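You operate a simulated robot arm through the tools that you are given. There is no shell and no other tool. Be economical: measure what you need, move in short steps, check, and stop when the job is done.

Carry out the task below with a simulated two-armed robot. There is one attempt and no reset: what you move stays moved.

TASK
Wipe up the spill on the steel bench top with the green towel and put it back.

The check looks at the end state, three seconds after you hand in, the way a careful person would. Anything else that was tipped, shoved, dropped, spilled or broken makes it a failure. Flat cloth is picked up by pressing the open fingertips on it (5 to 10 N) and closing them slowly along it; thin cloth reads only 2 to 8 mm in the jaws.

THE ROBOT
Two 7-joint arms with two-finger parallel grippers on one trunk, on a base that drives. Base frame: it is fixed to the floor where the robot stands at the start and does not move with it; the origin is under the middle of the robot, x ahead of it, y to its left, z up. Lengths are in m, angles in rad, forces in N, time in s.
The left shoulder is at the start at [0.07, 0.163, 1.22], the right one opposite. Payload 3.43 kg a hand.
The TCP of each hand is the grasp point between the finger pads, 0.034 m short of the fingertips. In the tool frame z runs along the fingers and y along their closing line. Largest opening 0.128 m; finger width 0.024, thickness 0.012; the body of the gripper, 0.048 by 0.13 m, starts 0.096 m behind the TCP.
Orientation is that of the tool frame in the base frame, as a unit quaternion [w, x, y, z]. With the fingers straight down and closing along the base's y, the tool's x points along the base's -x, its y along +y and its z along -z.

THE INTERFACE
- The arms move only by the tool step_arm. It takes "left_motion", "right_motion" or both (then of equal length, played together; a hand with none holds still); each is a list of rows, each a list of 7 numbers: the shift along the tool's x, y, z in units of 30 mm (1.0 is 30 mm), then the turn, a rotation vector about the tool's x, y, z in units of 5 degrees (1.0 is 5 degrees), then the gripper command, from -1 (shut) to 1 (fully open), values between in proportion. In form: [[x, y, z, ax, ay, az, hand], ...]. A call has 1 to 10 rows; each row shifts and turns the commanded pose from where the row before left it, along the tool's axes as they then stand. A call with a number of a shift or a turn outside -1 to 1 is refused whole. A row lasts 0.2 s, in which the tool goes at most 0.05 m and 0.15 rad; a call with a longer step from one row to the next is refused whole, and so is a gripper value outside its range. Where a pose cannot be reached the arm comes as near as it can. A force on the tool above 40 N (or 10 N above the force at the start of the call, whichever is more), or a blocked arm, ends the call early, and 0.2 s more pass. Each finger travels about 0.153 m/s and halts on what it meets, pressing with about 20 N; the grip force reading is that of the motor and also rises with nothing between the fingers. The clock runs only during rows and for 0.2 s after the last one: add rows that do not move to give the fingers time. The reply holds the time, the measured pose of the TCP, the force on the tool along the base axes, the opening and the grip force, in the units named above and with some noise.
- Cameras (640 x 400 px; columns grow to the right, rows downward): "scene" is now at [0.1374, -0.0215, 1.444]; the picture's right is [-0.23, -0.97, 0.00], its down [-0.58, 0.14, -0.80] and it looks along [0.78, -0.19, -0.60] (base axes); focal length 252 px, centre (320, 200). "left" rides on the left gripper at [0.076, 0.011, -0.16] in its tool frame; the picture's right is [-0.15, 0.99, 0.00], its down [-0.88, -0.13, -0.46] and it looks along [-0.45, -0.07, 0.89] (tool axes); focal length 234 px, centre (320, 200). "right" rides on the right gripper at [0.076, -0.011, -0.16] in its tool frame; the picture's right is [0.15, 0.99, 0.00], its down [-0.88, 0.13, -0.46] and it looks along [-0.45, 0.07, 0.89] (tool axes); focal length 234 px, centre (320, 200). There is no depth. A picture from a camera that has moved, and an enlarged one, comes with that camera's place and axes in the base frame and with its lens.
- camera(camera): a new picture of that camera. It takes no simulated time.
- slide_trunk(by): slides the trunk up (or, below 0, down) by that many m; the arms and the scene camera ride with it, the base frame stays. It gives what a move gives, with no picture.
- drive_base(legs): drives the robot by 1 to 6 legs, each [ahead, left, turn to the left] in m, m and rad, along the robot's own axes; the way and the turn of a leg run together, so that a leg with both is an arc; at most 1.5 m and 3.142 rad a leg. The arms and the cameras ride along, it lands a little off, and it stops where it bumps. It gives what a move gives.
- aim_head(pan, tilt): turns the head with the scene camera to pan (to the left, within 1.501 rad either way) and tilt (down, from -0.506 to 1.204), counted from straight ahead of the robot. It gives what a move gives.
- inspect(camera, box): a new picture of the part [left, top, right, bottom] of that camera's present view, enlarged. It takes no simulated time.
- hand_in(): hands the job in; it is judged then, once.

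Go step by step. Nothing tells you exact positions but the pictures and the camera data: compare them with the known pose of the tool, close in by small moves and look again before you grip or let go. The budget is 120 turns and 108 pictures, counting those below and the enlarged ones. Unless the task says otherwise, let go and move clear before handing in, and close with one line.

The tools are called after "Emit:" as a command line: name --argument value ..., lists and objects as JSON in quotes. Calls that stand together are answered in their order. step_arm: Moves the arms, as the interface text tells. Its arguments: {"type":"object","properties":{"left_motion":{"type":"array","items":{"type":"array","items":{"type":"number"}}},"right_motion":{"type":"array","items":{"type":"array","items":{"type":"number"}}}},"required":[]} The other tools are called the same way: slide_trunk (by) slides the trunk up or down; drive_base (legs) drives the base; aim_head (pan, tilt) turns the head that bears the scene camera; camera (camera) takes a picture; inspect (camera, box) takes an enlarged picture of a part of a camera's view; hand_in () hands the job in.

At the start:

```text
clock: 0.0
left_tool_pos: [0.5135, 0.0912, 1.1182]
left_tool_rot: [0.0, 0.0, 1.0, 0.0]
left_contact_force: [-0.1, 0.3, -0.2]
left_finger_gap: 0.1282
left_grasp_force: 0.1
right_tool_pos: [0.4936, -0.3436, 1.1191]
right_tool_rot: [0.001, 0.0, 1.0, 0.0]
right_contact_force: [0.1, -0.9, 0.4]
right_finger_gap: 0.1279
right_grasp_force: 0.1
trunk travel left (down, up): [-0.7, 0.24]
robot x, y, heading: [0.0002, 0.0021, -0.002]
head pan, tilt: [-0.236, 0.642]
```

scene: 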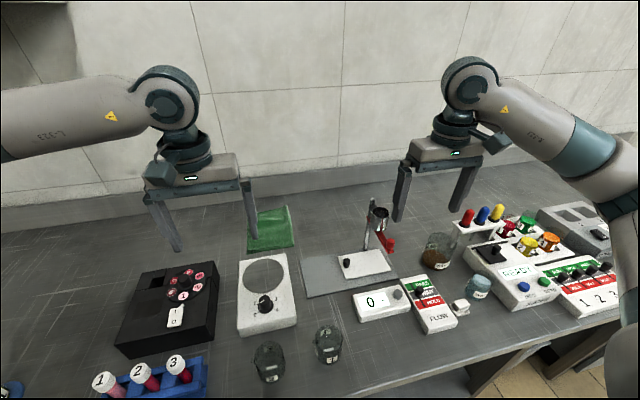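
right: 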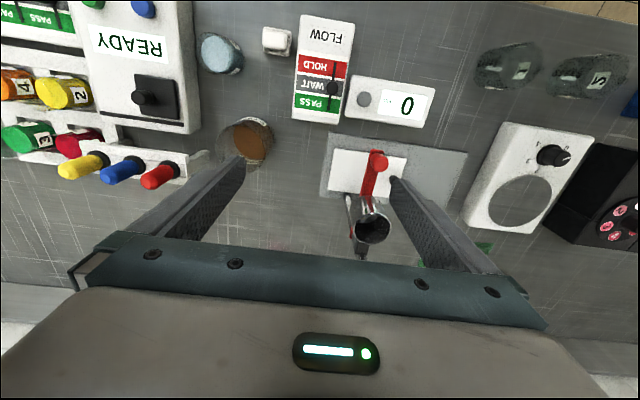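
left: 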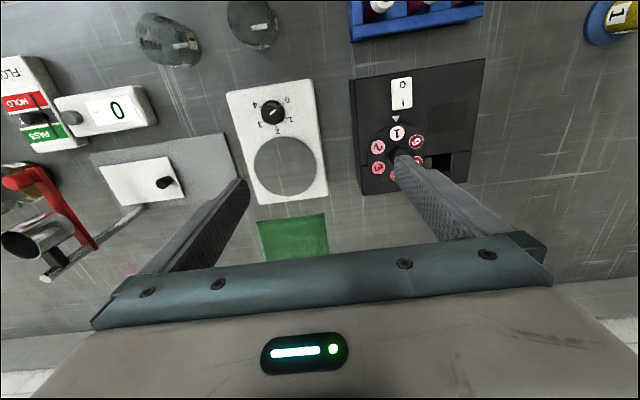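

I see the green towel behind the white hot plate; the spill isn't obvious yet. I'll look closer.

Emit:
inspect --camera "scene" --box '[220, 180, 460, 330]'

Emit:
inspect --camera "left" --box '[0, 150, 340, 362]'

Emit:
inspect --camera "right" --box '[160, 120, 480, 320]'

```text
2.67 times, centred on (340, 255) of scene
camera zoom: at [0.1374, -0.0215, 1.444], right [-0.23, -0.97, 0.0], down [-0.58, 0.14, -0.8], along [0.78, -0.19, -0.6], focal length 673 px, centre (267, 53)
```

zoom: 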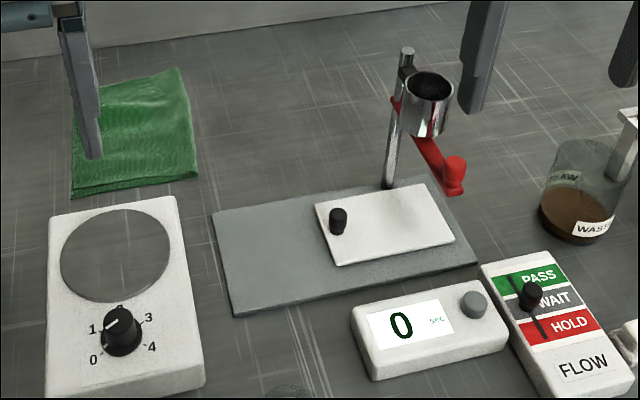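

```text
1.88 times, centred on (170, 256) of left
camera zoom: at [0.4377, 0.1016, 1.2784], right [0.15, 0.99, 0.0], down [0.88, -0.13, 0.46], along [0.45, -0.07, -0.89], focal length 441 px, centre (602, 95)
```

zoom: 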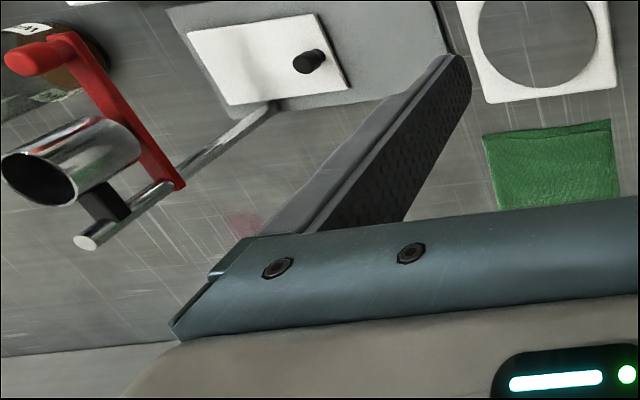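

```text
2.00 times, centred on (320, 220) of right
camera zoom: at [0.4182, -0.3545, 1.2781], right [-0.15, 0.99, 0.0], down [0.88, 0.13, 0.46], along [0.45, 0.07, -0.89], focal length 468 px, centre (320, 160)
```

zoom: 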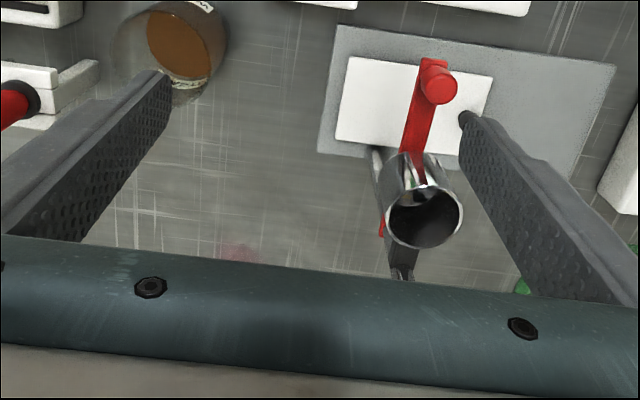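

The spill looks like a faint pink stain behind the stand, about (0.79,-0.42). I'll move the right hand forward above everything for a better view.

Emit:
step_arm --right_motion '[[-1, -0.4, -0.4, 0, 0, 0, 1], [-1, -0.4, -0.4, 0, 0, 0, 1], [-1, -0.4, -0.4, 0, 0, 0, 1], [-1, -0.4, 0, 0, 0, 0, 1], [-1, -0.4, 0, 0, 0, 0, 1], [-1, -0.4, 0, 0, 0, 0, 1], [-1, -0.4, 0, 0, 0, 0, 1], [0, 0, 0, 0, 0, 0, 1]]'

Emit:
camera --camera "right"

Emit:
camera --camera "scene"

```text
clock: 1.8
left_tool_pos: [0.5141, 0.0914, 1.1187]
left_tool_rot: [0.0, 0.0, 1.0, 0.002]
left_contact_force: [-0.5, 0.2, 0.3]
left_finger_gap: 0.1279
left_grasp_force: 0.1
right_tool_pos: [0.7046, -0.4272, 1.1569]
right_tool_rot: [0.001, 0.0, 1.0, 0.001]
right_contact_force: [-0.6, -0.4, 0.4]
right_finger_gap: 0.128
right_grasp_force: 0.0
trunk travel left (down, up): [-0.7, 0.24]
robot x, y, heading: [0.0007, -0.0017, -0.003]
head pan, tilt: [-0.236, 0.642]
```

```text
101 pictures are left
camera right: at [0.6285, -0.438, 1.3171], right [-0.15, 0.99, 0.0], down [0.88, 0.13, 0.46], along [0.45, 0.07, -0.89], focal length 234 px, centre (320, 200)
```

right: 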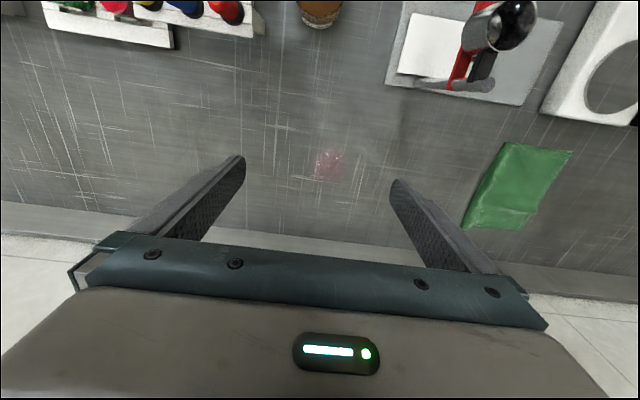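

```text
100 pictures are left
camera scene: at [0.1367, -0.0219, 1.4441], right [-0.23, -0.97, 0.0], down [-0.58, 0.14, -0.8], along [0.78, -0.19, -0.6], focal length 252 px, centre (320, 200)
```

scene: 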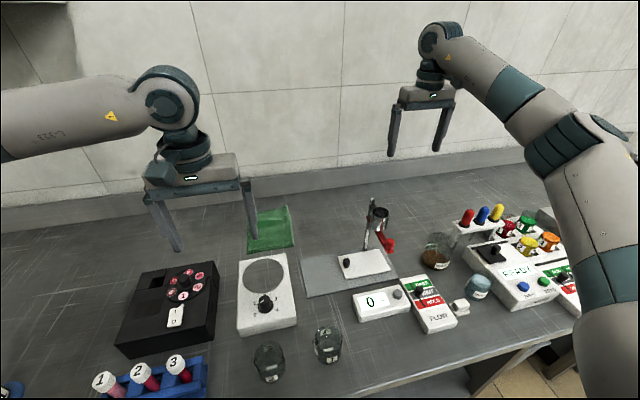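

Emit:
inspect --camera "right" --box '[240, 110, 400, 210]'

Emit:
inspect --camera "right" --box '[400, 60, 640, 260]'

Emit:
inspect --camera "scene" --box '[220, 170, 460, 320]'

```text
4.00 times, centred on (320, 160) of right
camera zoom: at [0.6285, -0.438, 1.3171], right [-0.15, 0.99, 0.0], down [0.88, 0.13, 0.46], along [0.45, 0.07, -0.89], focal length 937 px, centre (320, 360)
```

zoom: 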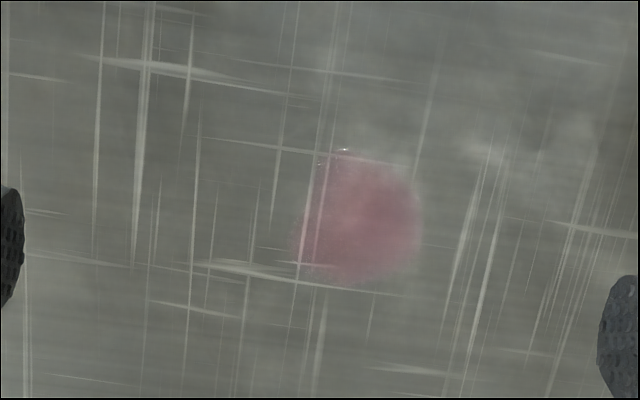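

```text
2.00 times, centred on (520, 160) of right
camera zoom: at [0.6285, -0.438, 1.3171], right [-0.15, 0.99, 0.0], down [0.88, 0.13, 0.46], along [0.45, 0.07, -0.89], focal length 468 px, centre (-80, 280)
```

zoom: 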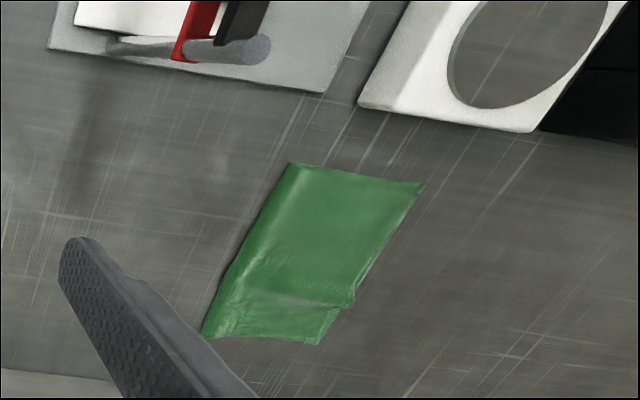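

```text
2.67 times, centred on (340, 245) of scene
camera zoom: at [0.1367, -0.0219, 1.4441], right [-0.23, -0.97, 0.0], down [-0.58, 0.14, -0.8], along [0.78, -0.19, -0.6], focal length 673 px, centre (267, 80)
```

zoom: 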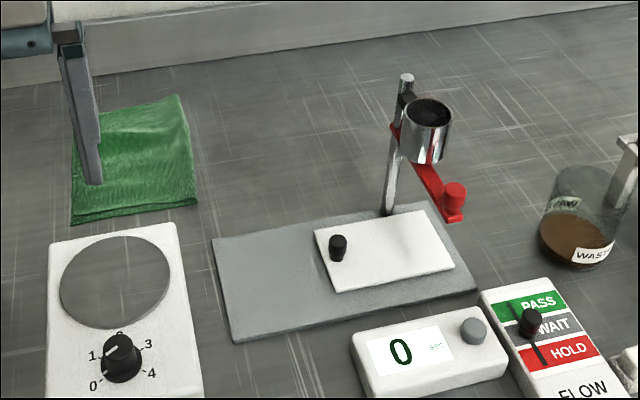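

The spill is about 7 cm wide at (0.79,-0.39); the towel lies at x 0.68–0.90, y -0.03–0.13, folded. I'll move the left hand aside and bring the right hand above the towel.

Emit:
step_arm --left_motion '[[0, 1, -0.3, 0, 0, 0, 1], [0, 1, -0.3, 0, 0, 0, 1], [0, 1, 0, 0, 0, 0, 1], [0, 1, 0, 0, 0, 0, 1], [0, 1, 0, 0, 0, 0, 1], [0, 1, 0, 0, 0, 0, 1], [0, 1, 0, 0, 0, 0, 1], [0, 1, 0, 0, 0, 0, 1], [0, 0, 0, 0, 0, 0, 1], [0, 0, 0, 0, 0, 0, 1]]' --right_motion '[[-0.5, 0, 0, 0, 0, 0, 1], [-0.5, 0.5, 0, 0, 0, 0, 1], [-0.5, 1, 0, 0, 0, 0, 1], [-0.5, 1, 0, 0, 0, 0, 1], [0, 1, 0, 0, 0, 0, 1], [0, 1, 0, 0, 0, 0, 1], [0, 1, 0, 0, 0, 0, 1], [0, 1, 0, 0, 0, 0, 1], [0, 1, 0, 0, 0, 0, 1], [0, 1, 0, 0, 0, 0, 1]]'

Emit:
camera --camera "right"

```text
clock: 4.0
left_tool_pos: [0.5134, 0.3332, 1.1359]
left_tool_rot: [0.001, -0.001, 1.0, -0.001]
left_contact_force: [0.1, 0.1, -0.1]
left_finger_gap: 0.128
left_grasp_force: 0.2
right_tool_pos: [0.7635, -0.1719, 1.153]
right_tool_rot: [-0.001, 0.0, 1.0, -0.001]
right_contact_force: [0.2, -0.3, 0.4]
right_finger_gap: 0.128
right_grasp_force: 0.0
trunk travel left (down, up): [-0.7, 0.24]
robot x, y, heading: [-0.0013, 0.0016, 0.002]
head pan, tilt: [-0.236, 0.642]
```

```text
96 pictures are left
camera right: at [0.6881, -0.1837, 1.3137], right [-0.15, 0.99, 0.0], down [0.88, 0.13, 0.46], along [0.45, 0.07, -0.89], focal length 234 px, centre (320, 200)
```

right: 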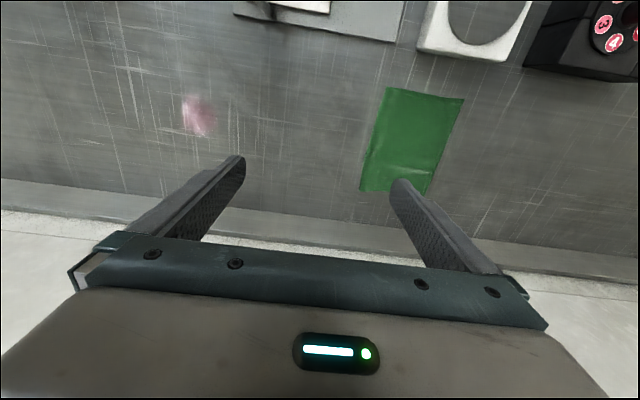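

Better estimate: towel x 0.68–0.90, y -0.053–0.103, centre (0.79,0.025). Moving above it and descending partway with a narrower opening.

Emit:
step_arm --right_motion '[[-0.4, 1, 0, 0, 0, 0, 0.5], [0, 1, 0, 0, 0, 0, 0.2], [0, 1, 0, 0, 0, 0, 0.2], [0, 1, 0, 0, 0, 0, 0.2], [0, 1, 0, 0, 0, 0, 0.2], [0, 1, 1, 0, 0, 0, 0.2], [0, 0.56, 1, 0, 0, 0, 0.2], [0, 0, 1, 0, 0, 0, 0.2], [0, 0, 1, 0, 0, 0, 0.2], [0, 0, 0, 0, 0, 0, 0.2]]'

Emit:
camera --camera "right"

Emit:
camera --camera "scene"

```text
clock: 6.2
left_tool_pos: [0.512, 0.332, 1.1364]
left_tool_rot: [0.0, -0.001, 1.0, 0.0]
left_contact_force: [0.4, 0.2, 0.1]
left_finger_gap: 0.1282
left_grasp_force: 0.1
right_tool_pos: [0.7727, 0.0278, 1.0311]
right_tool_rot: [0.0, 0.001, 1.0, 0.0]
right_contact_force: [-0.5, -0.3, 0.3]
right_finger_gap: 0.0768
right_grasp_force: 0.0
trunk travel left (down, up): [-0.7, 0.24]
robot x, y, heading: [-0.0046, -0.0022, 0.002]
head pan, tilt: [-0.236, 0.642]
```

```text
95 pictures are left
camera right: at [0.6978, 0.017, 1.1921], right [-0.15, 0.99, 0.0], down [0.88, 0.13, 0.46], along [0.45, 0.07, -0.89], focal length 234 px, centre (320, 200)
```

right: 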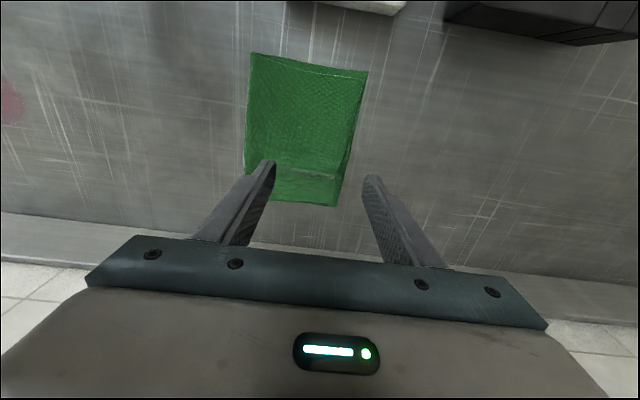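

```text
94 pictures are left
camera scene: at [0.1368, -0.0209, 1.4441], right [-0.23, -0.97, 0.0], down [-0.58, 0.14, -0.8], along [0.78, -0.19, -0.6], focal length 252 px, centre (320, 200)
```

scene: 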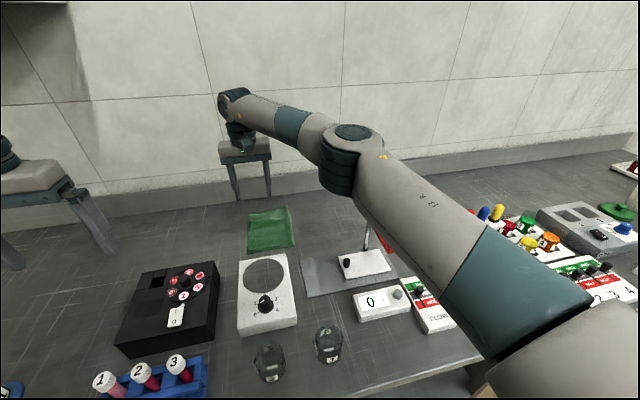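

The hand is well placed over the towel, but the forearm passes near the stand, so I descend in stages and watch the clearance.

Emit:
step_arm --right_motion '[[-0.3, 0, 1, 0, 0, 0, 0.1], [0, 0, 1, 0, 0, 0, 0.1], [0, 0, 1, 0, 0, 0, 0.1], [0, 0, 0.6, 0, 0, 0, 0.1], [0, 0, 0, 0, 0, 0, 0.1]]'

Emit:
camera --camera "right"

Emit:
camera --camera "scene"

Emit:
camera --camera "left"

```text
clock: 7.4
left_tool_pos: [0.5121, 0.3322, 1.1365]
left_tool_rot: [0.0, -0.001, 1.0, 0.0]
left_contact_force: [0.0, 0.6, 0.0]
left_finger_gap: 0.1279
left_grasp_force: 0.0
right_tool_pos: [0.7841, 0.0255, 0.9247]
right_tool_rot: [0.001, 0.0, 1.0, 0.0]
right_contact_force: [0.0, -0.3, -0.2]
right_finger_gap: 0.0706
right_grasp_force: 0.0
trunk travel left (down, up): [-0.7, 0.24]
robot x, y, heading: [0.0002, 0.0011, -0.0]
head pan, tilt: [-0.236, 0.642]
```

```text
93 pictures are left
camera right: at [0.7087, 0.0137, 1.0854], right [-0.15, 0.99, 0.0], down [0.88, 0.13, 0.46], along [0.45, 0.07, -0.89], focal length 234 px, centre (320, 200)
```

right: 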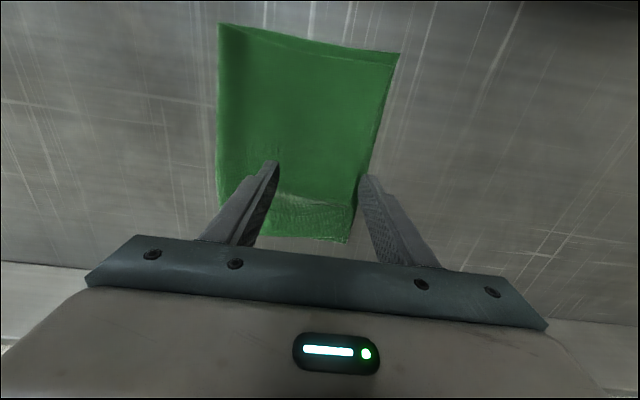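

```text
92 pictures are left
camera scene: at [0.1371, -0.0215, 1.444], right [-0.23, -0.97, 0.0], down [-0.58, 0.14, -0.8], along [0.78, -0.19, -0.6], focal length 252 px, centre (320, 200)
```

scene: 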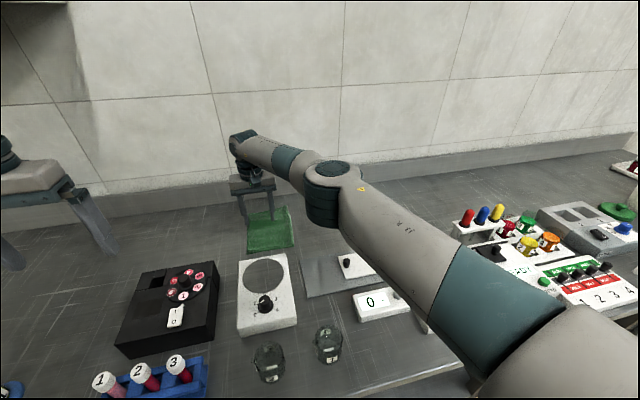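

```text
91 pictures are left
camera left: at [0.4364, 0.342, 1.2969], right [0.15, 0.99, 0.0], down [0.88, -0.13, 0.46], along [0.45, -0.07, -0.89], focal length 234 px, centre (320, 200)
```

left: 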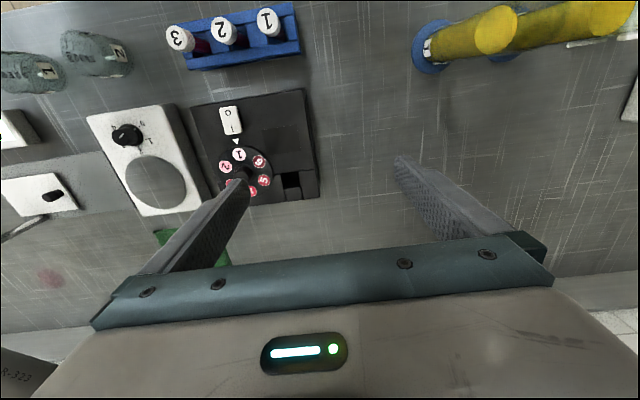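

The arm is nearly straight with its underside around z 1.1 and at y > -0.2, so it clears the stand (top ~1.03, y -0.3). Descending to press the towel gently.

Emit:
step_arm --right_motion '[[0, 0, 1, 0, 0, 0, 0.1], [0, 0, 1, 0, 0, 0, 0.1], [0, 0, 0.2, 0, 0, 0, 0.1], [0, 0, 0, 0, 0, 0, 0.1]]'

Emit:
camera --camera "right"

```text
clock: 7.9
left_tool_pos: [0.5114, 0.333, 1.1366]
left_tool_rot: [0.0, -0.002, 1.0, -0.001]
left_contact_force: [0.4, 0.0, -0.5]
left_finger_gap: 0.1279
left_grasp_force: 0.2
right_tool_pos: [0.786, 0.026, 0.8959]
right_tool_rot: [0.005, 0.0, 1.0, 0.001]
right_contact_force: [-1.6, 0.9, 9.6]
right_finger_gap: 0.0705
right_grasp_force: 0.0
trunk travel left (down, up): [-0.7, 0.24]
robot x, y, heading: [0.0029, 0.002, 0.002]
head pan, tilt: [-0.236, 0.642]
stopped in row 2 (right hand): the force on the tool passed its limit (the readings are from after the stop); the commanded pose is now the measured one
```

```text
90 pictures are left
camera right: at [0.7086, 0.0146, 1.0555], right [-0.15, 0.99, 0.0], down [0.88, 0.13, 0.46], along [0.46, 0.07, -0.89], focal length 234 px, centre (320, 200)
```

right: 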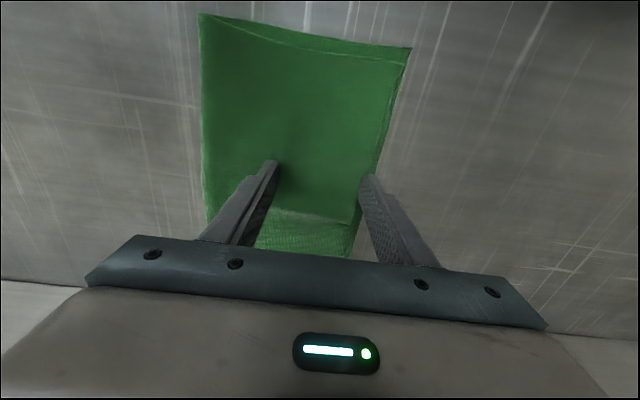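

Triangulating the spill and towel shows the surface is really at about z 0.86, so the fingers are now touching the towel. Towel is then x 0.68–0.875, y -0.065–0.076; I'll lift a hair, centre, and press gently.

Emit:
step_arm --right_motion '[[0, 0, -0.3, 0, 0, 0, 0.1], [0.1, -0.6, 0, 0, 0, 0, 0.1], [0, 0, 0.2, 0, 0, 0, 0.1], [0, 0, 0.1, 0, 0, 0, 0.1], [0, 0, 0, 0, 0, 0, 0.1]]'

```text
clock: 9.1
left_tool_pos: [0.5118, 0.3317, 1.1364]
left_tool_rot: [0.0, 0.0, 1.0, 0.0]
left_contact_force: [0.0, -0.3, -0.3]
left_finger_gap: 0.1279
left_grasp_force: 0.0
right_tool_pos: [0.7847, 0.0077, 0.8963]
right_tool_rot: [0.005, 0.0, 1.0, 0.001]
right_contact_force: [1.6, -0.4, 12.1]
right_finger_gap: 0.0703
right_grasp_force: 0.2
trunk travel left (down, up): [-0.7, 0.24]
robot x, y, heading: [-0.0017, -0.0008, -0.001]
head pan, tilt: [-0.236, 0.642]
```

Emit:
step_arm --right_motion '[[0, 0, -0.04, 0, 0, 0, 0.0], [0, 0, 0, 0, 0, 0, -0.1], [0, 0, 0, 0, 0, 0, -0.2], [0, 0, 0, 0, 0, 0, -0.3], [0, 0, 0, 0, 0, 0, -0.4], [0, 0, 0, 0, 0, 0, -0.5]]'

Emit:
camera --camera "right"

```text
clock: 10.5
left_tool_pos: [0.5123, 0.3311, 1.1368]
left_tool_rot: [0.0, 0.0, 1.0, 0.0]
left_contact_force: [-0.3, 0.0, -0.2]
left_finger_gap: 0.128
left_grasp_force: 0.1
right_tool_pos: [0.7834, 0.0078, 0.896]
right_tool_rot: [0.005, 0.001, 1.0, 0.002]
right_contact_force: [-0.7, -1.1, 11.2]
right_finger_gap: 0.0313
right_grasp_force: 0.1
trunk travel left (down, up): [-0.7, 0.24]
robot x, y, heading: [0.0039, 0.002, -0.0]
head pan, tilt: [-0.236, 0.642]
```

```text
89 pictures are left
camera right: at [0.7068, -0.0042, 1.0553], right [-0.15, 0.99, 0.0], down [0.88, 0.13, 0.46], along [0.46, 0.07, -0.89], focal length 234 px, centre (320, 200)
```

right: 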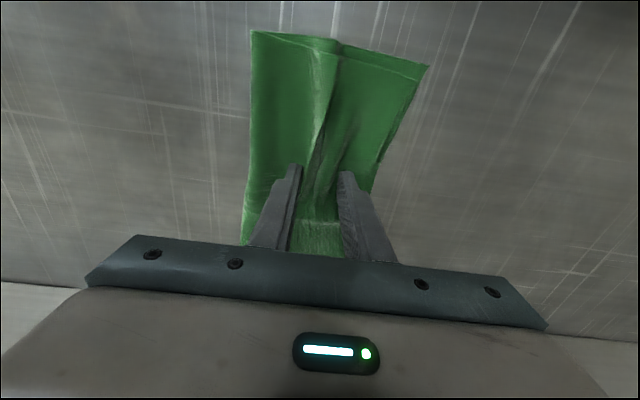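

The cloth is bunching nicely between the fingers. Continue closing.

Emit:
step_arm --right_motion '[[0, 0, 0, 0, 0, 0, -0.6], [0, 0, 0, 0, 0, 0, -0.7], [0, 0, 0, 0, 0, 0, -0.8], [0, 0, 0, 0, 0, 0, -0.9], [0, 0, 0, 0, 0, 0, -1], [0, 0, 0, 0, 0, 0, -1], [0, 0, 0, 0, 0, 0, -1]]'

Emit:
camera --camera "right"

```text
clock: 12.1
left_tool_pos: [0.5109, 0.331, 1.1377]
left_tool_rot: [0.0, 0.0, 1.0, 0.0]
left_contact_force: [-0.5, -0.2, 0.7]
left_finger_gap: 0.1279
left_grasp_force: 0.1
right_tool_pos: [0.7838, 0.0076, 0.8966]
right_tool_rot: [0.004, 0.0, 1.0, 0.002]
right_contact_force: [-0.4, 1.4, 11.3]
right_finger_gap: 0.0053
right_grasp_force: 19.8
trunk travel left (down, up): [-0.7, 0.24]
robot x, y, heading: [0.0004, 0.0021, 0.006]
head pan, tilt: [-0.236, 0.642]
```

```text
88 pictures are left
camera right: at [0.7068, -0.004, 1.0553], right [-0.15, 0.99, 0.0], down [0.88, 0.13, 0.46], along [0.46, 0.07, -0.89], focal length 234 px, centre (320, 200)
```

right: 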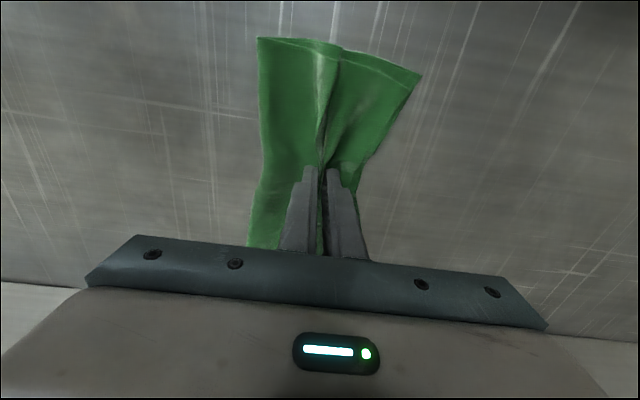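

Cloth gripped at 5 mm. Lifting straight up.

Emit:
step_arm --right_motion '[[0, 0, -0.5, 0, 0, 0, -1], [0, 0, -0.7, 0, 0, 0, -1], [0, 0, -1, 0, 0, 0, -1], [0, 0, -1, 0, 0, 0, -1], [0, 0, -1, 0, 0, 0, -1], [0, 0, -1, 0, 0, 0, -1], [0, 0, -1, 0, 0, 0, -1], [0, 0, -1, 0, 0, 0, -1], [0, 0, 0, 0, 0, 0, -1]]'

Emit:
camera --camera "right"

Emit:
camera --camera "scene"

```text
clock: 14.1
left_tool_pos: [0.5132, 0.3295, 1.1355]
left_tool_rot: [-0.001, 0.001, 1.0, 0.001]
left_contact_force: [-0.9, 0.0, -0.6]
left_finger_gap: 0.1279
left_grasp_force: 0.1
right_tool_pos: [0.784, 0.0077, 1.1083]
right_tool_rot: [0.004, 0.0, 1.0, 0.002]
right_contact_force: [-0.7, -0.5, 0.8]
right_finger_gap: 0.0054
right_grasp_force: 20.4
trunk travel left (down, up): [-0.7, 0.24]
robot x, y, heading: [0.0007, 0.0005, 0.002]
head pan, tilt: [-0.236, 0.642]
```

```text
87 pictures are left
camera right: at [0.7074, -0.0047, 1.2683], right [-0.15, 0.99, 0.0], down [0.88, 0.13, 0.46], along [0.46, 0.07, -0.89], focal length 234 px, centre (320, 200)
```

right: 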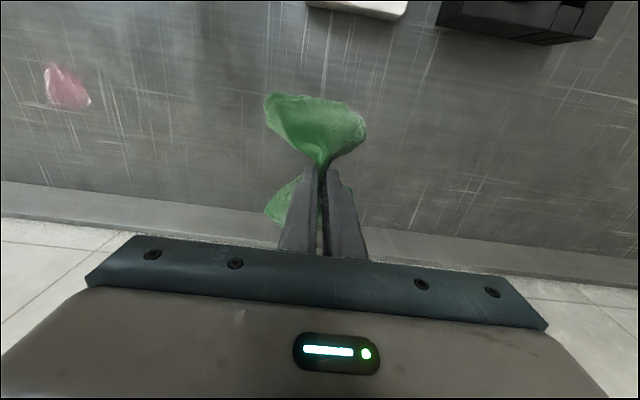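

```text
86 pictures are left
camera scene: at [0.1383, -0.0217, 1.4439], right [-0.23, -0.97, 0.0], down [-0.58, 0.14, -0.8], along [0.78, -0.19, -0.6], focal length 252 px, centre (320, 200)
```

scene: 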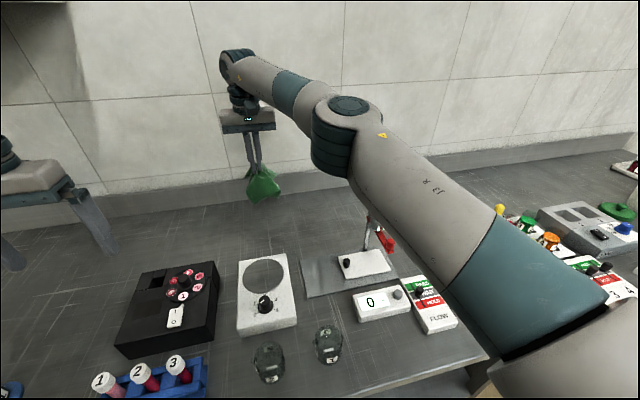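

Towel is held and hanging free; the spill is confirmed at about (0.78,-0.395). Carrying it over high.

Emit:
step_arm --right_motion '[[0, -0.7, 0, 0, 0, 0, -1], [0, -1, 0, 0, 0, 0, -1], [0, -1, 0, 0, 0, 0, -1], [0, -1, 0, 0, 0, 0, -1], [0, -1, 0, 0, 0, 0, -1], [0, -1, 0, 0, 0, 0, -1], [0, -1, 0, 0, 0, 0, -1], [0, -1, 0, 0, 0, 0, -1], [0, -1, 0, 0, 0, 0, -1], [0, -1, 0, 0, 0, 0, -1]]'

Emit:
step_arm --right_motion '[[0, -1, 0, 0, 0, 0, -1], [0, -1, 0, 0, 0, 0, -1], [0, -1, 0, 0, 0, 0, -1], [0, -0.6, 0, 0, 0, 0, -1], [0, 0, 0, 0, 0, 0, -1], [0, 0, 0, 0, 0, 0, -1]]'

Emit:
camera --camera "right"

Emit:
camera --camera "scene"

Emit:
camera --camera "left"

```text
clock: 16.3
left_tool_pos: [0.5125, 0.3303, 1.1367]
left_tool_rot: [0.0, 0.0, 1.0, 0.0]
left_contact_force: [-0.1, -0.2, -0.8]
left_finger_gap: 0.1279
left_grasp_force: 0.1
right_tool_pos: [0.7833, -0.283, 1.108]
right_tool_rot: [0.003, -0.001, 1.0, 0.001]
right_contact_force: [-0.7, 0.0, -0.4]
right_finger_gap: 0.0054
right_grasp_force: 19.7
trunk travel left (down, up): [-0.7, 0.24]
robot x, y, heading: [-0.0037, -0.0005, 0.003]
head pan, tilt: [-0.236, 0.642]
```

```text
clock: 17.7
left_tool_pos: [0.5132, 0.331, 1.1355]
left_tool_rot: [0.0, 0.0, 1.0, 0.0]
left_contact_force: [0.2, -0.7, -0.1]
left_finger_gap: 0.1281
left_grasp_force: 0.1
right_tool_pos: [0.7822, -0.3939, 1.1076]
right_tool_rot: [0.003, 0.0, 1.0, 0.002]
right_contact_force: [0.4, -0.3, 0.3]
right_finger_gap: 0.0059
right_grasp_force: 20.0
trunk travel left (down, up): [-0.7, 0.24]
robot x, y, heading: [-0.0007, -0.0016, 0.0]
head pan, tilt: [-0.236, 0.642]
```

```text
85 pictures are left
camera right: at [0.7064, -0.4042, 1.2669], right [-0.15, 0.99, 0.0], down [0.88, 0.13, 0.46], along [0.46, 0.07, -0.89], focal length 234 px, centre (320, 200)
```

right: 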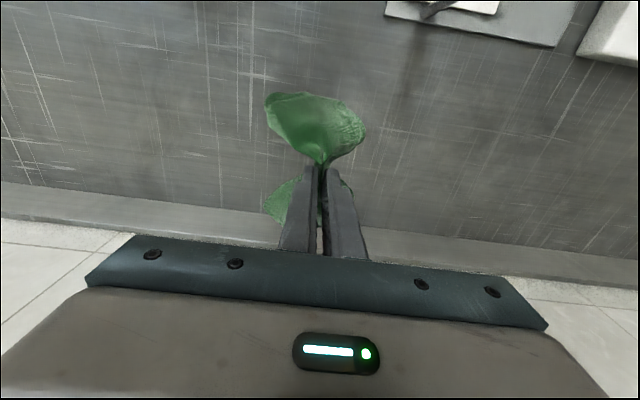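

```text
84 pictures are left
camera scene: at [0.1376, -0.0215, 1.444], right [-0.23, -0.97, 0.0], down [-0.58, 0.14, -0.8], along [0.78, -0.19, -0.6], focal length 252 px, centre (320, 200)
```

scene: 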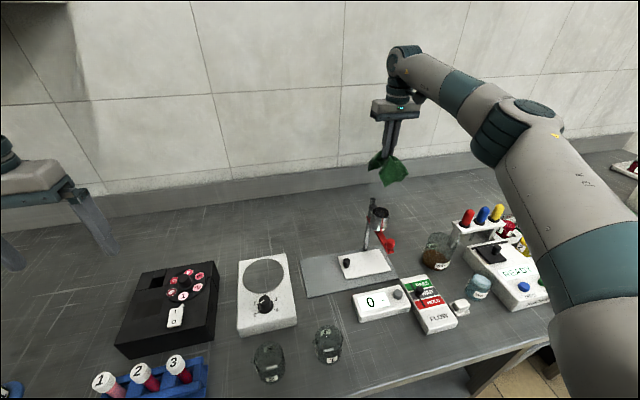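

```text
83 pictures are left
camera left: at [0.4371, 0.3418, 1.2966], right [0.15, 0.99, 0.0], down [0.88, -0.13, 0.46], along [0.45, -0.07, -0.89], focal length 234 px, centre (320, 200)
```

left: 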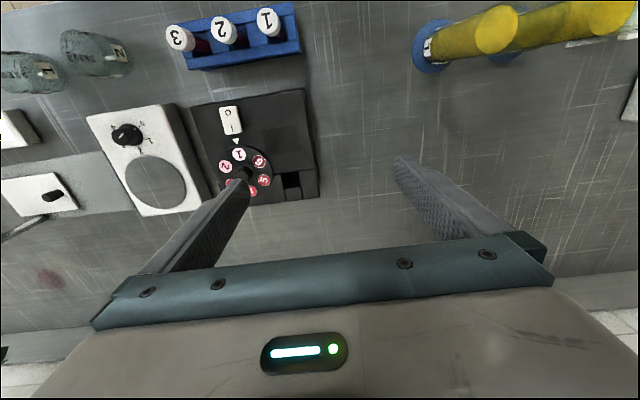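

The arm is clear of the stand. Lowering the towel onto the spill in stages.

Emit:
step_arm --right_motion '[[0, 0, 1, 0, 0, 0, -1], [0, 0, 1, 0, 0, 0, -1], [0, 0, 1, 0, 0, 0, -1], [0, 0, 1, 0, 0, 0, -1], [0, 0, 1, 0, 0, 0, -1], [0, 0, 0.7, 0, 0, 0, -1], [0, 0, 0, 0, 0, 0, -1]]'

Emit:
camera --camera "right"

Emit:
camera --camera "scene"

```text
clock: 19.3
left_tool_pos: [0.512, 0.3311, 1.1362]
left_tool_rot: [0.0, -0.001, 1.0, 0.0]
left_contact_force: [-0.1, -0.7, -0.8]
left_finger_gap: 0.128
left_grasp_force: 0.0
right_tool_pos: [0.7827, -0.3902, 0.9401]
right_tool_rot: [0.004, 0.0, 1.0, 0.002]
right_contact_force: [-1.1, -0.1, -0.3]
right_finger_gap: 0.0055
right_grasp_force: 19.5
trunk travel left (down, up): [-0.7, 0.24]
robot x, y, heading: [-0.0017, 0.0043, 0.005]
head pan, tilt: [-0.236, 0.642]
```

```text
82 pictures are left
camera right: at [0.7068, -0.4011, 1.0997], right [-0.15, 0.99, 0.0], down [0.88, 0.13, 0.46], along [0.46, 0.07, -0.89], focal length 234 px, centre (320, 200)
```

right: 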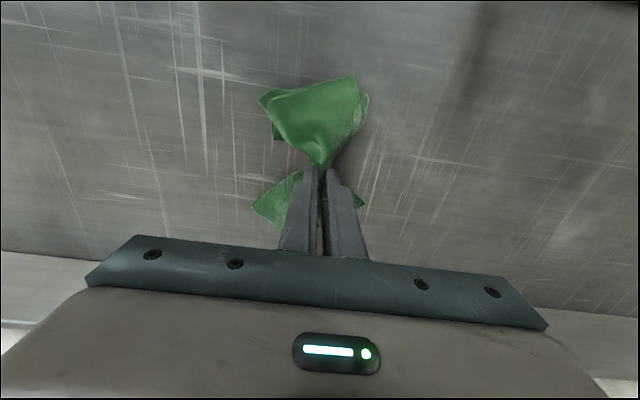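

```text
81 pictures are left
camera scene: at [0.1374, -0.0213, 1.444], right [-0.23, -0.97, 0.0], down [-0.58, 0.14, -0.8], along [0.78, -0.19, -0.6], focal length 252 px, centre (320, 200)
```

scene: 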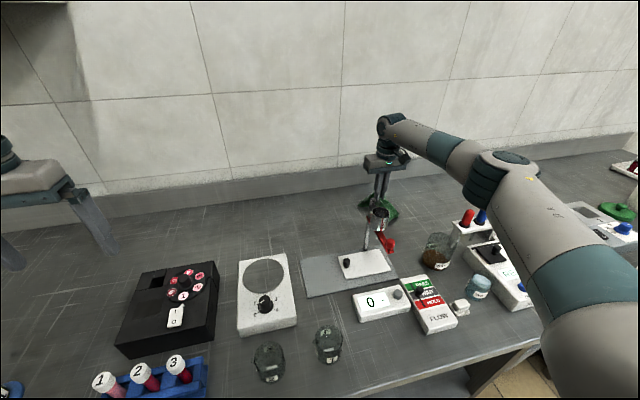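

Emit:
step_arm --right_motion '[[0, 0, 0.5, 0, 0, 0, -1], [0, 0, 0.5, 0, 0, 0, -1], [0, 0, 0.25, 0, 0, 0, -1], [0, 0, 0.15, 0, 0, 0, -1], [0, 0, 0, 0, 0, 0, -1]]'

Emit:
camera --camera "right"

```text
clock: 20.5
left_tool_pos: [0.5105, 0.3314, 1.1372]
left_tool_rot: [0.0, 0.0, 1.0, 0.0]
left_contact_force: [-0.8, -0.7, -0.7]
left_finger_gap: 0.128
left_grasp_force: 0.1
right_tool_pos: [0.7845, -0.3899, 0.8987]
right_tool_rot: [0.006, 0.0, 1.0, 0.002]
right_contact_force: [1.5, 0.3, 9.9]
right_finger_gap: 0.0055
right_grasp_force: 20.4
trunk travel left (down, up): [-0.7, 0.24]
robot x, y, heading: [0.0018, 0.0009, 0.001]
head pan, tilt: [-0.236, 0.642]
```

```text
80 pictures are left
camera right: at [0.7075, -0.4018, 1.0573], right [-0.15, 0.99, 0.0], down [0.88, 0.13, 0.47], along [0.46, 0.07, -0.89], focal length 234 px, centre (320, 200)
```

right: 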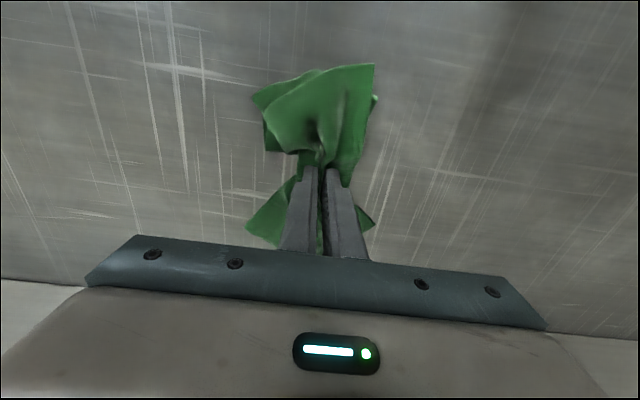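

Pressed at about 10 N on the spill. Wiping in a raster of strokes.

Emit:
step_arm --right_motion '[[0.5, -0.7, 0, 0, 0, 0, -1], [0.5, -0.7, 0, 0, 0, 0, -1], [0, 0.7, 0, 0, 0, 0, -1], [0, 0.7, 0, 0, 0, 0, -1], [0, 0.7, 0, 0, 0, 0, -1], [0, 0.7, 0, 0, 0, 0, -1], [-0.6, 0, 0, 0, 0, 0, -1], [0, -0.7, 0, 0, 0, 0, -1], [0, -0.7, 0, 0, 0, 0, -1], [0, -0.7, 0, 0, 0, 0, -1]]'

Emit:
step_arm --right_motion '[[0, -0.7, 0, 0, 0, 0, -1], [-0.6, 0, 0, 0, 0, 0, -1], [0, 0.7, 0, 0, 0, 0, -1], [0, 0.7, 0, 0, 0, 0, -1], [0, 0.7, 0, 0, 0, 0, -1], [0, 0.7, 0, 0, 0, 0, -1], [-0.6, 0, 0, 0, 0, 0, -1], [0, -0.7, 0, 0, 0, 0, -1], [0, -0.7, 0, 0, 0, 0, -1], [0, -0.7, 0, 0, 0, 0, -1]]'

Emit:
camera --camera "right"

Emit:
camera --camera "scene"

```text
clock: 22.7
left_tool_pos: [0.5106, 0.3331, 1.1363]
left_tool_rot: [0.0, -0.001, 1.0, 0.0]
left_contact_force: [-0.3, -0.3, 0.6]
left_finger_gap: 0.128
left_grasp_force: 0.1
right_tool_pos: [0.7711, -0.4118, 0.8977]
right_tool_rot: [0.004, -0.001, 1.0, 0.003]
right_contact_force: [0.9, 3.5, 11.8]
right_finger_gap: 0.0052
right_grasp_force: 20.1
trunk travel left (down, up): [-0.7, 0.24]
robot x, y, heading: [-0.0018, -0.0013, 0.002]
head pan, tilt: [-0.236, 0.642]
```

```text
clock: 24.9
left_tool_pos: [0.5103, 0.3326, 1.1368]
left_tool_rot: [0.0, 0.0, 1.0, -0.001]
left_contact_force: [-0.5, 0.8, -0.3]
left_finger_gap: 0.1284
left_grasp_force: 0.1
right_tool_pos: [0.7996, -0.392, 0.8984]
right_tool_rot: [0.004, 0.0, 1.0, 0.001]
right_contact_force: [-0.5, 3.2, 11.4]
right_finger_gap: 0.0055
right_grasp_force: 19.8
right hand out of reach, approached as far as the arm can: row 2, 10
trunk travel left (down, up): [-0.7, 0.24]
robot x, y, heading: [0.0014, 0.0018, -0.001]
head pan, tilt: [-0.236, 0.642]
```

```text
79 pictures are left
camera right: at [0.7232, -0.4031, 1.0572], right [-0.15, 0.99, 0.0], down [0.88, 0.13, 0.46], along [0.46, 0.07, -0.89], focal length 234 px, centre (320, 200)
```

right: 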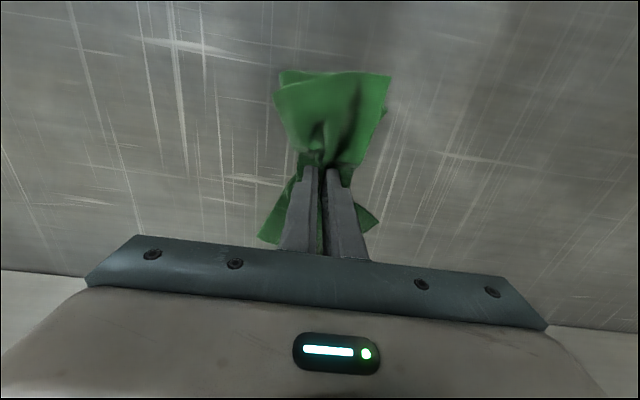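

```text
78 pictures are left
camera scene: at [0.1359, -0.0195, 1.4442], right [-0.23, -0.97, 0.0], down [-0.58, 0.14, -0.8], along [0.78, -0.19, -0.6], focal length 252 px, centre (320, 200)
```

scene: 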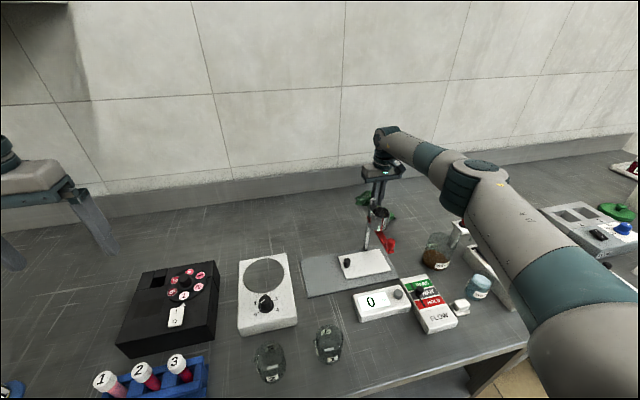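

Reach ends near x 0.81. I'll lift and shift left to inspect the spill.

Emit:
step_arm --right_motion '[[0.3, 0, -1, 0, 0, 0, -1], [0.3, 0, -1, 0, 0, 0, -1], [0, 0, -1, 0, 0, 0, -1], [0, 0, -1, 0, 0, 0, -1], [0, 0, -1, 0, 0, 0, -1], [0, 0.7, -1, 0, 0, 0, -1], [0, 1, -1, 0, 0, 0, -1], [0, 1, 0, 0, 0, 0, -1], [0, 1, 0, 0, 0, 0, -1], [0, 1, 0, 0, 0, 0, -1]]'

Emit:
inspect --camera "right" --box '[80, 20, 320, 220]'

Emit:
inspect --camera "left" --box '[0, 220, 160, 320]'

```text
clock: 27.1
left_tool_pos: [0.5124, 0.3312, 1.1341]
left_tool_rot: [0.0, 0.0, 1.0, -0.002]
left_contact_force: [-1.1, -0.9, -0.1]
left_finger_gap: 0.128
left_grasp_force: 0.1
right_tool_pos: [0.7809, -0.2492, 1.105]
right_tool_rot: [0.002, 0.001, 1.0, 0.0]
right_contact_force: [-0.4, 0.3, -0.3]
right_finger_gap: 0.0054
right_grasp_force: 19.9
trunk travel left (down, up): [-0.7, 0.24]
robot x, y, heading: [0.0027, -0.0037, -0.003]
head pan, tilt: [-0.236, 0.642]
```

```text
2.00 times, centred on (200, 120) of right
camera zoom: at [0.7045, -0.261, 1.2643], right [-0.15, 0.99, 0.0], down [0.88, 0.13, 0.46], along [0.46, 0.07, -0.89], focal length 468 px, centre (560, 360)
```

zoom: 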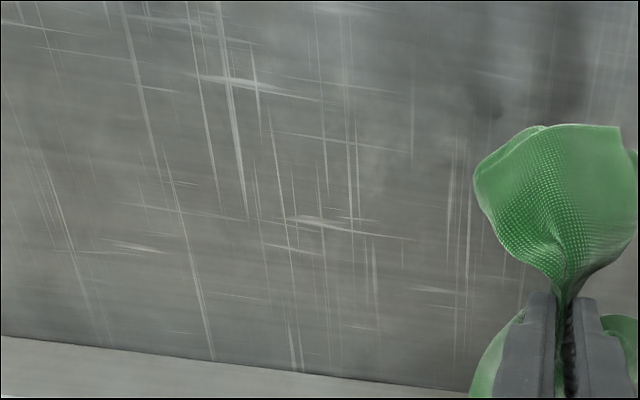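

```text
4.00 times, centred on (80, 270) of left
camera zoom: at [0.4372, 0.3434, 1.2961], right [0.15, 0.99, 0.0], down [0.88, -0.13, 0.46], along [0.45, -0.07, -0.89], focal length 937 px, centre (1280, -80)
```

zoom: 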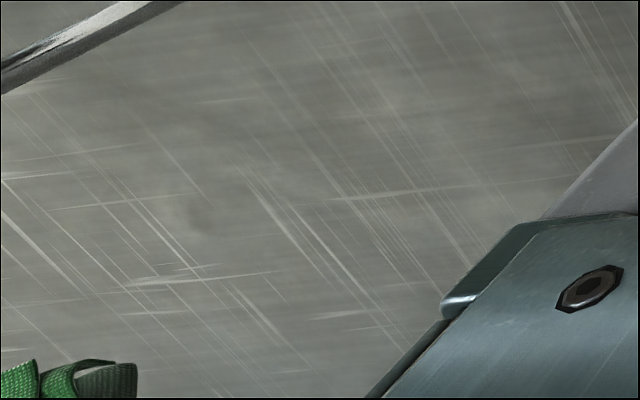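

The spill is completely gone. Carrying the towel back to its original place.

Emit:
step_arm --right_motion '[[-0.1, 1, 0, 0, 0, 0, -1], [0, 1, 0, 0, 0, 0, -1], [0, 1, 0, 0, 0, 0, -1], [0, 1, 0, 0, 0, 0, -1], [0, 1, 0, 0, 0, 0, -1], [0, 1, 0, 0, 0, 0, -1], [0, 1, 0, 0, 0, 0, -1], [0, 0.7, 0, 0, 0, 0, -1], [0, 0, 0, 0, 0, 0, -1], [0, 0, 0, 0, 0, 0, -1]]'

Emit:
step_arm --right_motion '[[0, 0, 1, 0, 0, 0, -1], [0, 0, 1, 0, 0, 0, -1], [0, 0, 1, 0, 0, 0, -1], [0, 0, 1, 0, 0, 0, -1], [0, 0, 1, 0, 0, 0, -1], [0, 0, 0.5, 0, 0, 0, -1], [0, 0, 0, 0, 0, 0, -1], [0, 0, 0, 0, 0, 0, -1]]'

Emit:
camera --camera "right"

Emit:
inspect --camera "scene" --box '[180, 130, 340, 260]'

```text
clock: 29.3
left_tool_pos: [0.5135, 0.331, 1.1363]
left_tool_rot: [0.0, 0.0, 1.0, -0.001]
left_contact_force: [0.0, 0.2, 0.2]
left_finger_gap: 0.128
left_grasp_force: 0.1
right_tool_pos: [0.7845, -0.0217, 1.1063]
right_tool_rot: [0.004, 0.0, 1.0, 0.002]
right_contact_force: [-0.6, -0.4, -0.7]
right_finger_gap: 0.0056
right_grasp_force: 20.1
trunk travel left (down, up): [-0.7, 0.24]
robot x, y, heading: [-0.0017, -0.0012, -0.002]
head pan, tilt: [-0.236, 0.642]
```

```text
clock: 31.1
left_tool_pos: [0.5131, 0.331, 1.1363]
left_tool_rot: [0.0, 0.0, 1.0, -0.001]
left_contact_force: [-0.6, 0.4, -0.6]
left_finger_gap: 0.1278
left_grasp_force: 0.0
right_tool_pos: [0.785, -0.0186, 0.9417]
right_tool_rot: [0.004, 0.001, 1.0, 0.002]
right_contact_force: [0.4, 0.0, 0.3]
right_finger_gap: 0.0055
right_grasp_force: 20.1
trunk travel left (down, up): [-0.7, 0.24]
robot x, y, heading: [-0.0021, 0.0005, 0.002]
head pan, tilt: [-0.236, 0.642]
```

```text
75 pictures are left
camera right: at [0.7083, -0.031, 1.1013], right [-0.15, 0.99, 0.0], down [0.88, 0.13, 0.46], along [0.46, 0.07, -0.89], focal length 234 px, centre (320, 200)
```

right: 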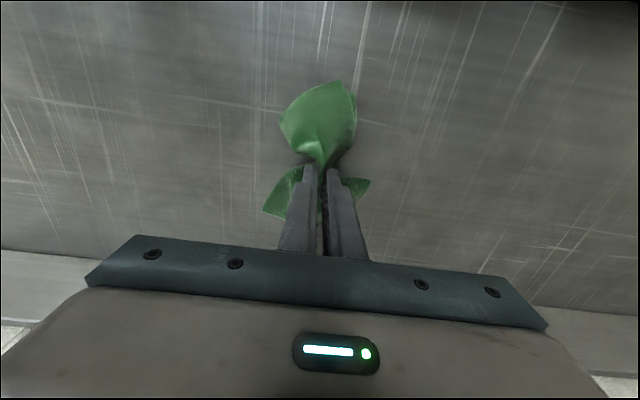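

```text
3.08 times, centred on (260, 195) of scene
camera zoom: at [0.1377, -0.0213, 1.444], right [-0.23, -0.97, 0.0], down [-0.58, 0.14, -0.8], along [0.78, -0.19, -0.6], focal length 776 px, centre (505, 215)
```

zoom: 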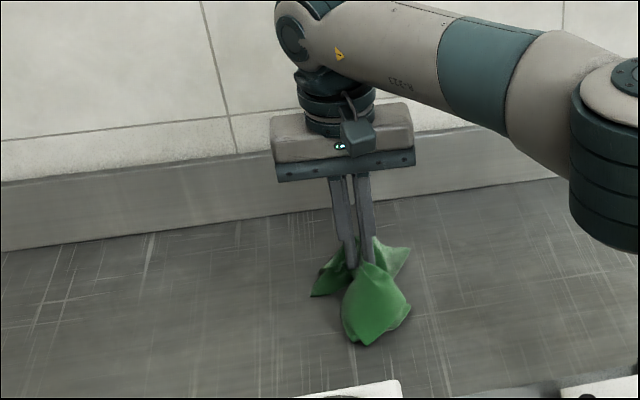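

Shift to the original spot and lower onto the bench, then open slowly while pressed so the cloth spreads again.

Emit:
step_arm --right_motion '[[0, 0.5, 0, 0, 0, 0, -1], [0, 0.38, 0.3, 0, 0, 0, -1], [0, 0, 0.5, 0, 0, 0, -1], [0, 0, 0.3, 0, 0, 0, -1], [0, 0, 0.3, 0, 0, 0, -1], [0, 0, 0, 0, 0, 0, -1]]'

Emit:
camera --camera "right"

Emit:
inspect --camera "scene" --box '[180, 130, 340, 260]'

```text
clock: 32.5
left_tool_pos: [0.5122, 0.3298, 1.1362]
left_tool_rot: [0.0, 0.0, 1.0, 0.0]
left_contact_force: [0.2, -0.5, 0.2]
left_finger_gap: 0.1281
left_grasp_force: 0.1
right_tool_pos: [0.7857, 0.0068, 0.9]
right_tool_rot: [0.003, -0.001, 1.0, 0.002]
right_contact_force: [0.2, -1.0, 4.0]
right_finger_gap: 0.0053
right_grasp_force: 19.9
trunk travel left (down, up): [-0.7, 0.24]
robot x, y, heading: [0.0012, -0.0006, -0.001]
head pan, tilt: [-0.236, 0.642]
```

```text
73 pictures are left
camera right: at [0.7086, -0.0043, 1.059], right [-0.15, 0.99, 0.0], down [0.88, 0.13, 0.46], along [0.46, 0.07, -0.89], focal length 234 px, centre (320, 200)
```

right: 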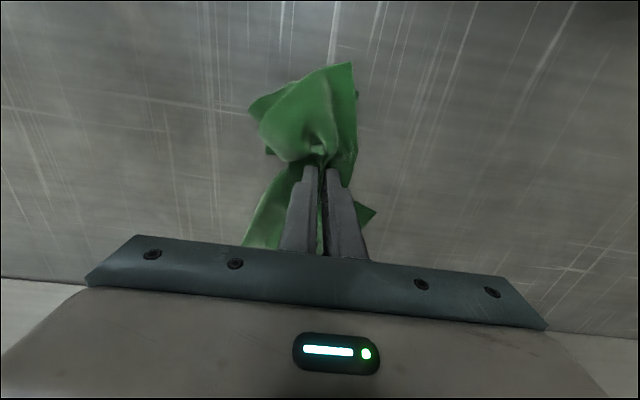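

```text
3.08 times, centred on (260, 195) of scene
camera zoom: at [0.1372, -0.0214, 1.4441], right [-0.23, -0.97, 0.0], down [-0.58, 0.14, -0.8], along [0.78, -0.19, -0.6], focal length 776 px, centre (505, 215)
```

zoom: 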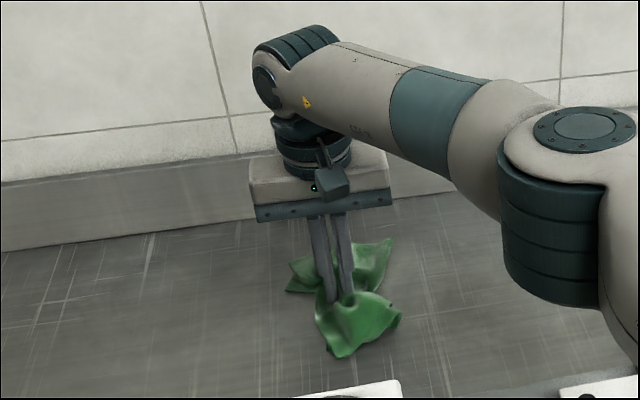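

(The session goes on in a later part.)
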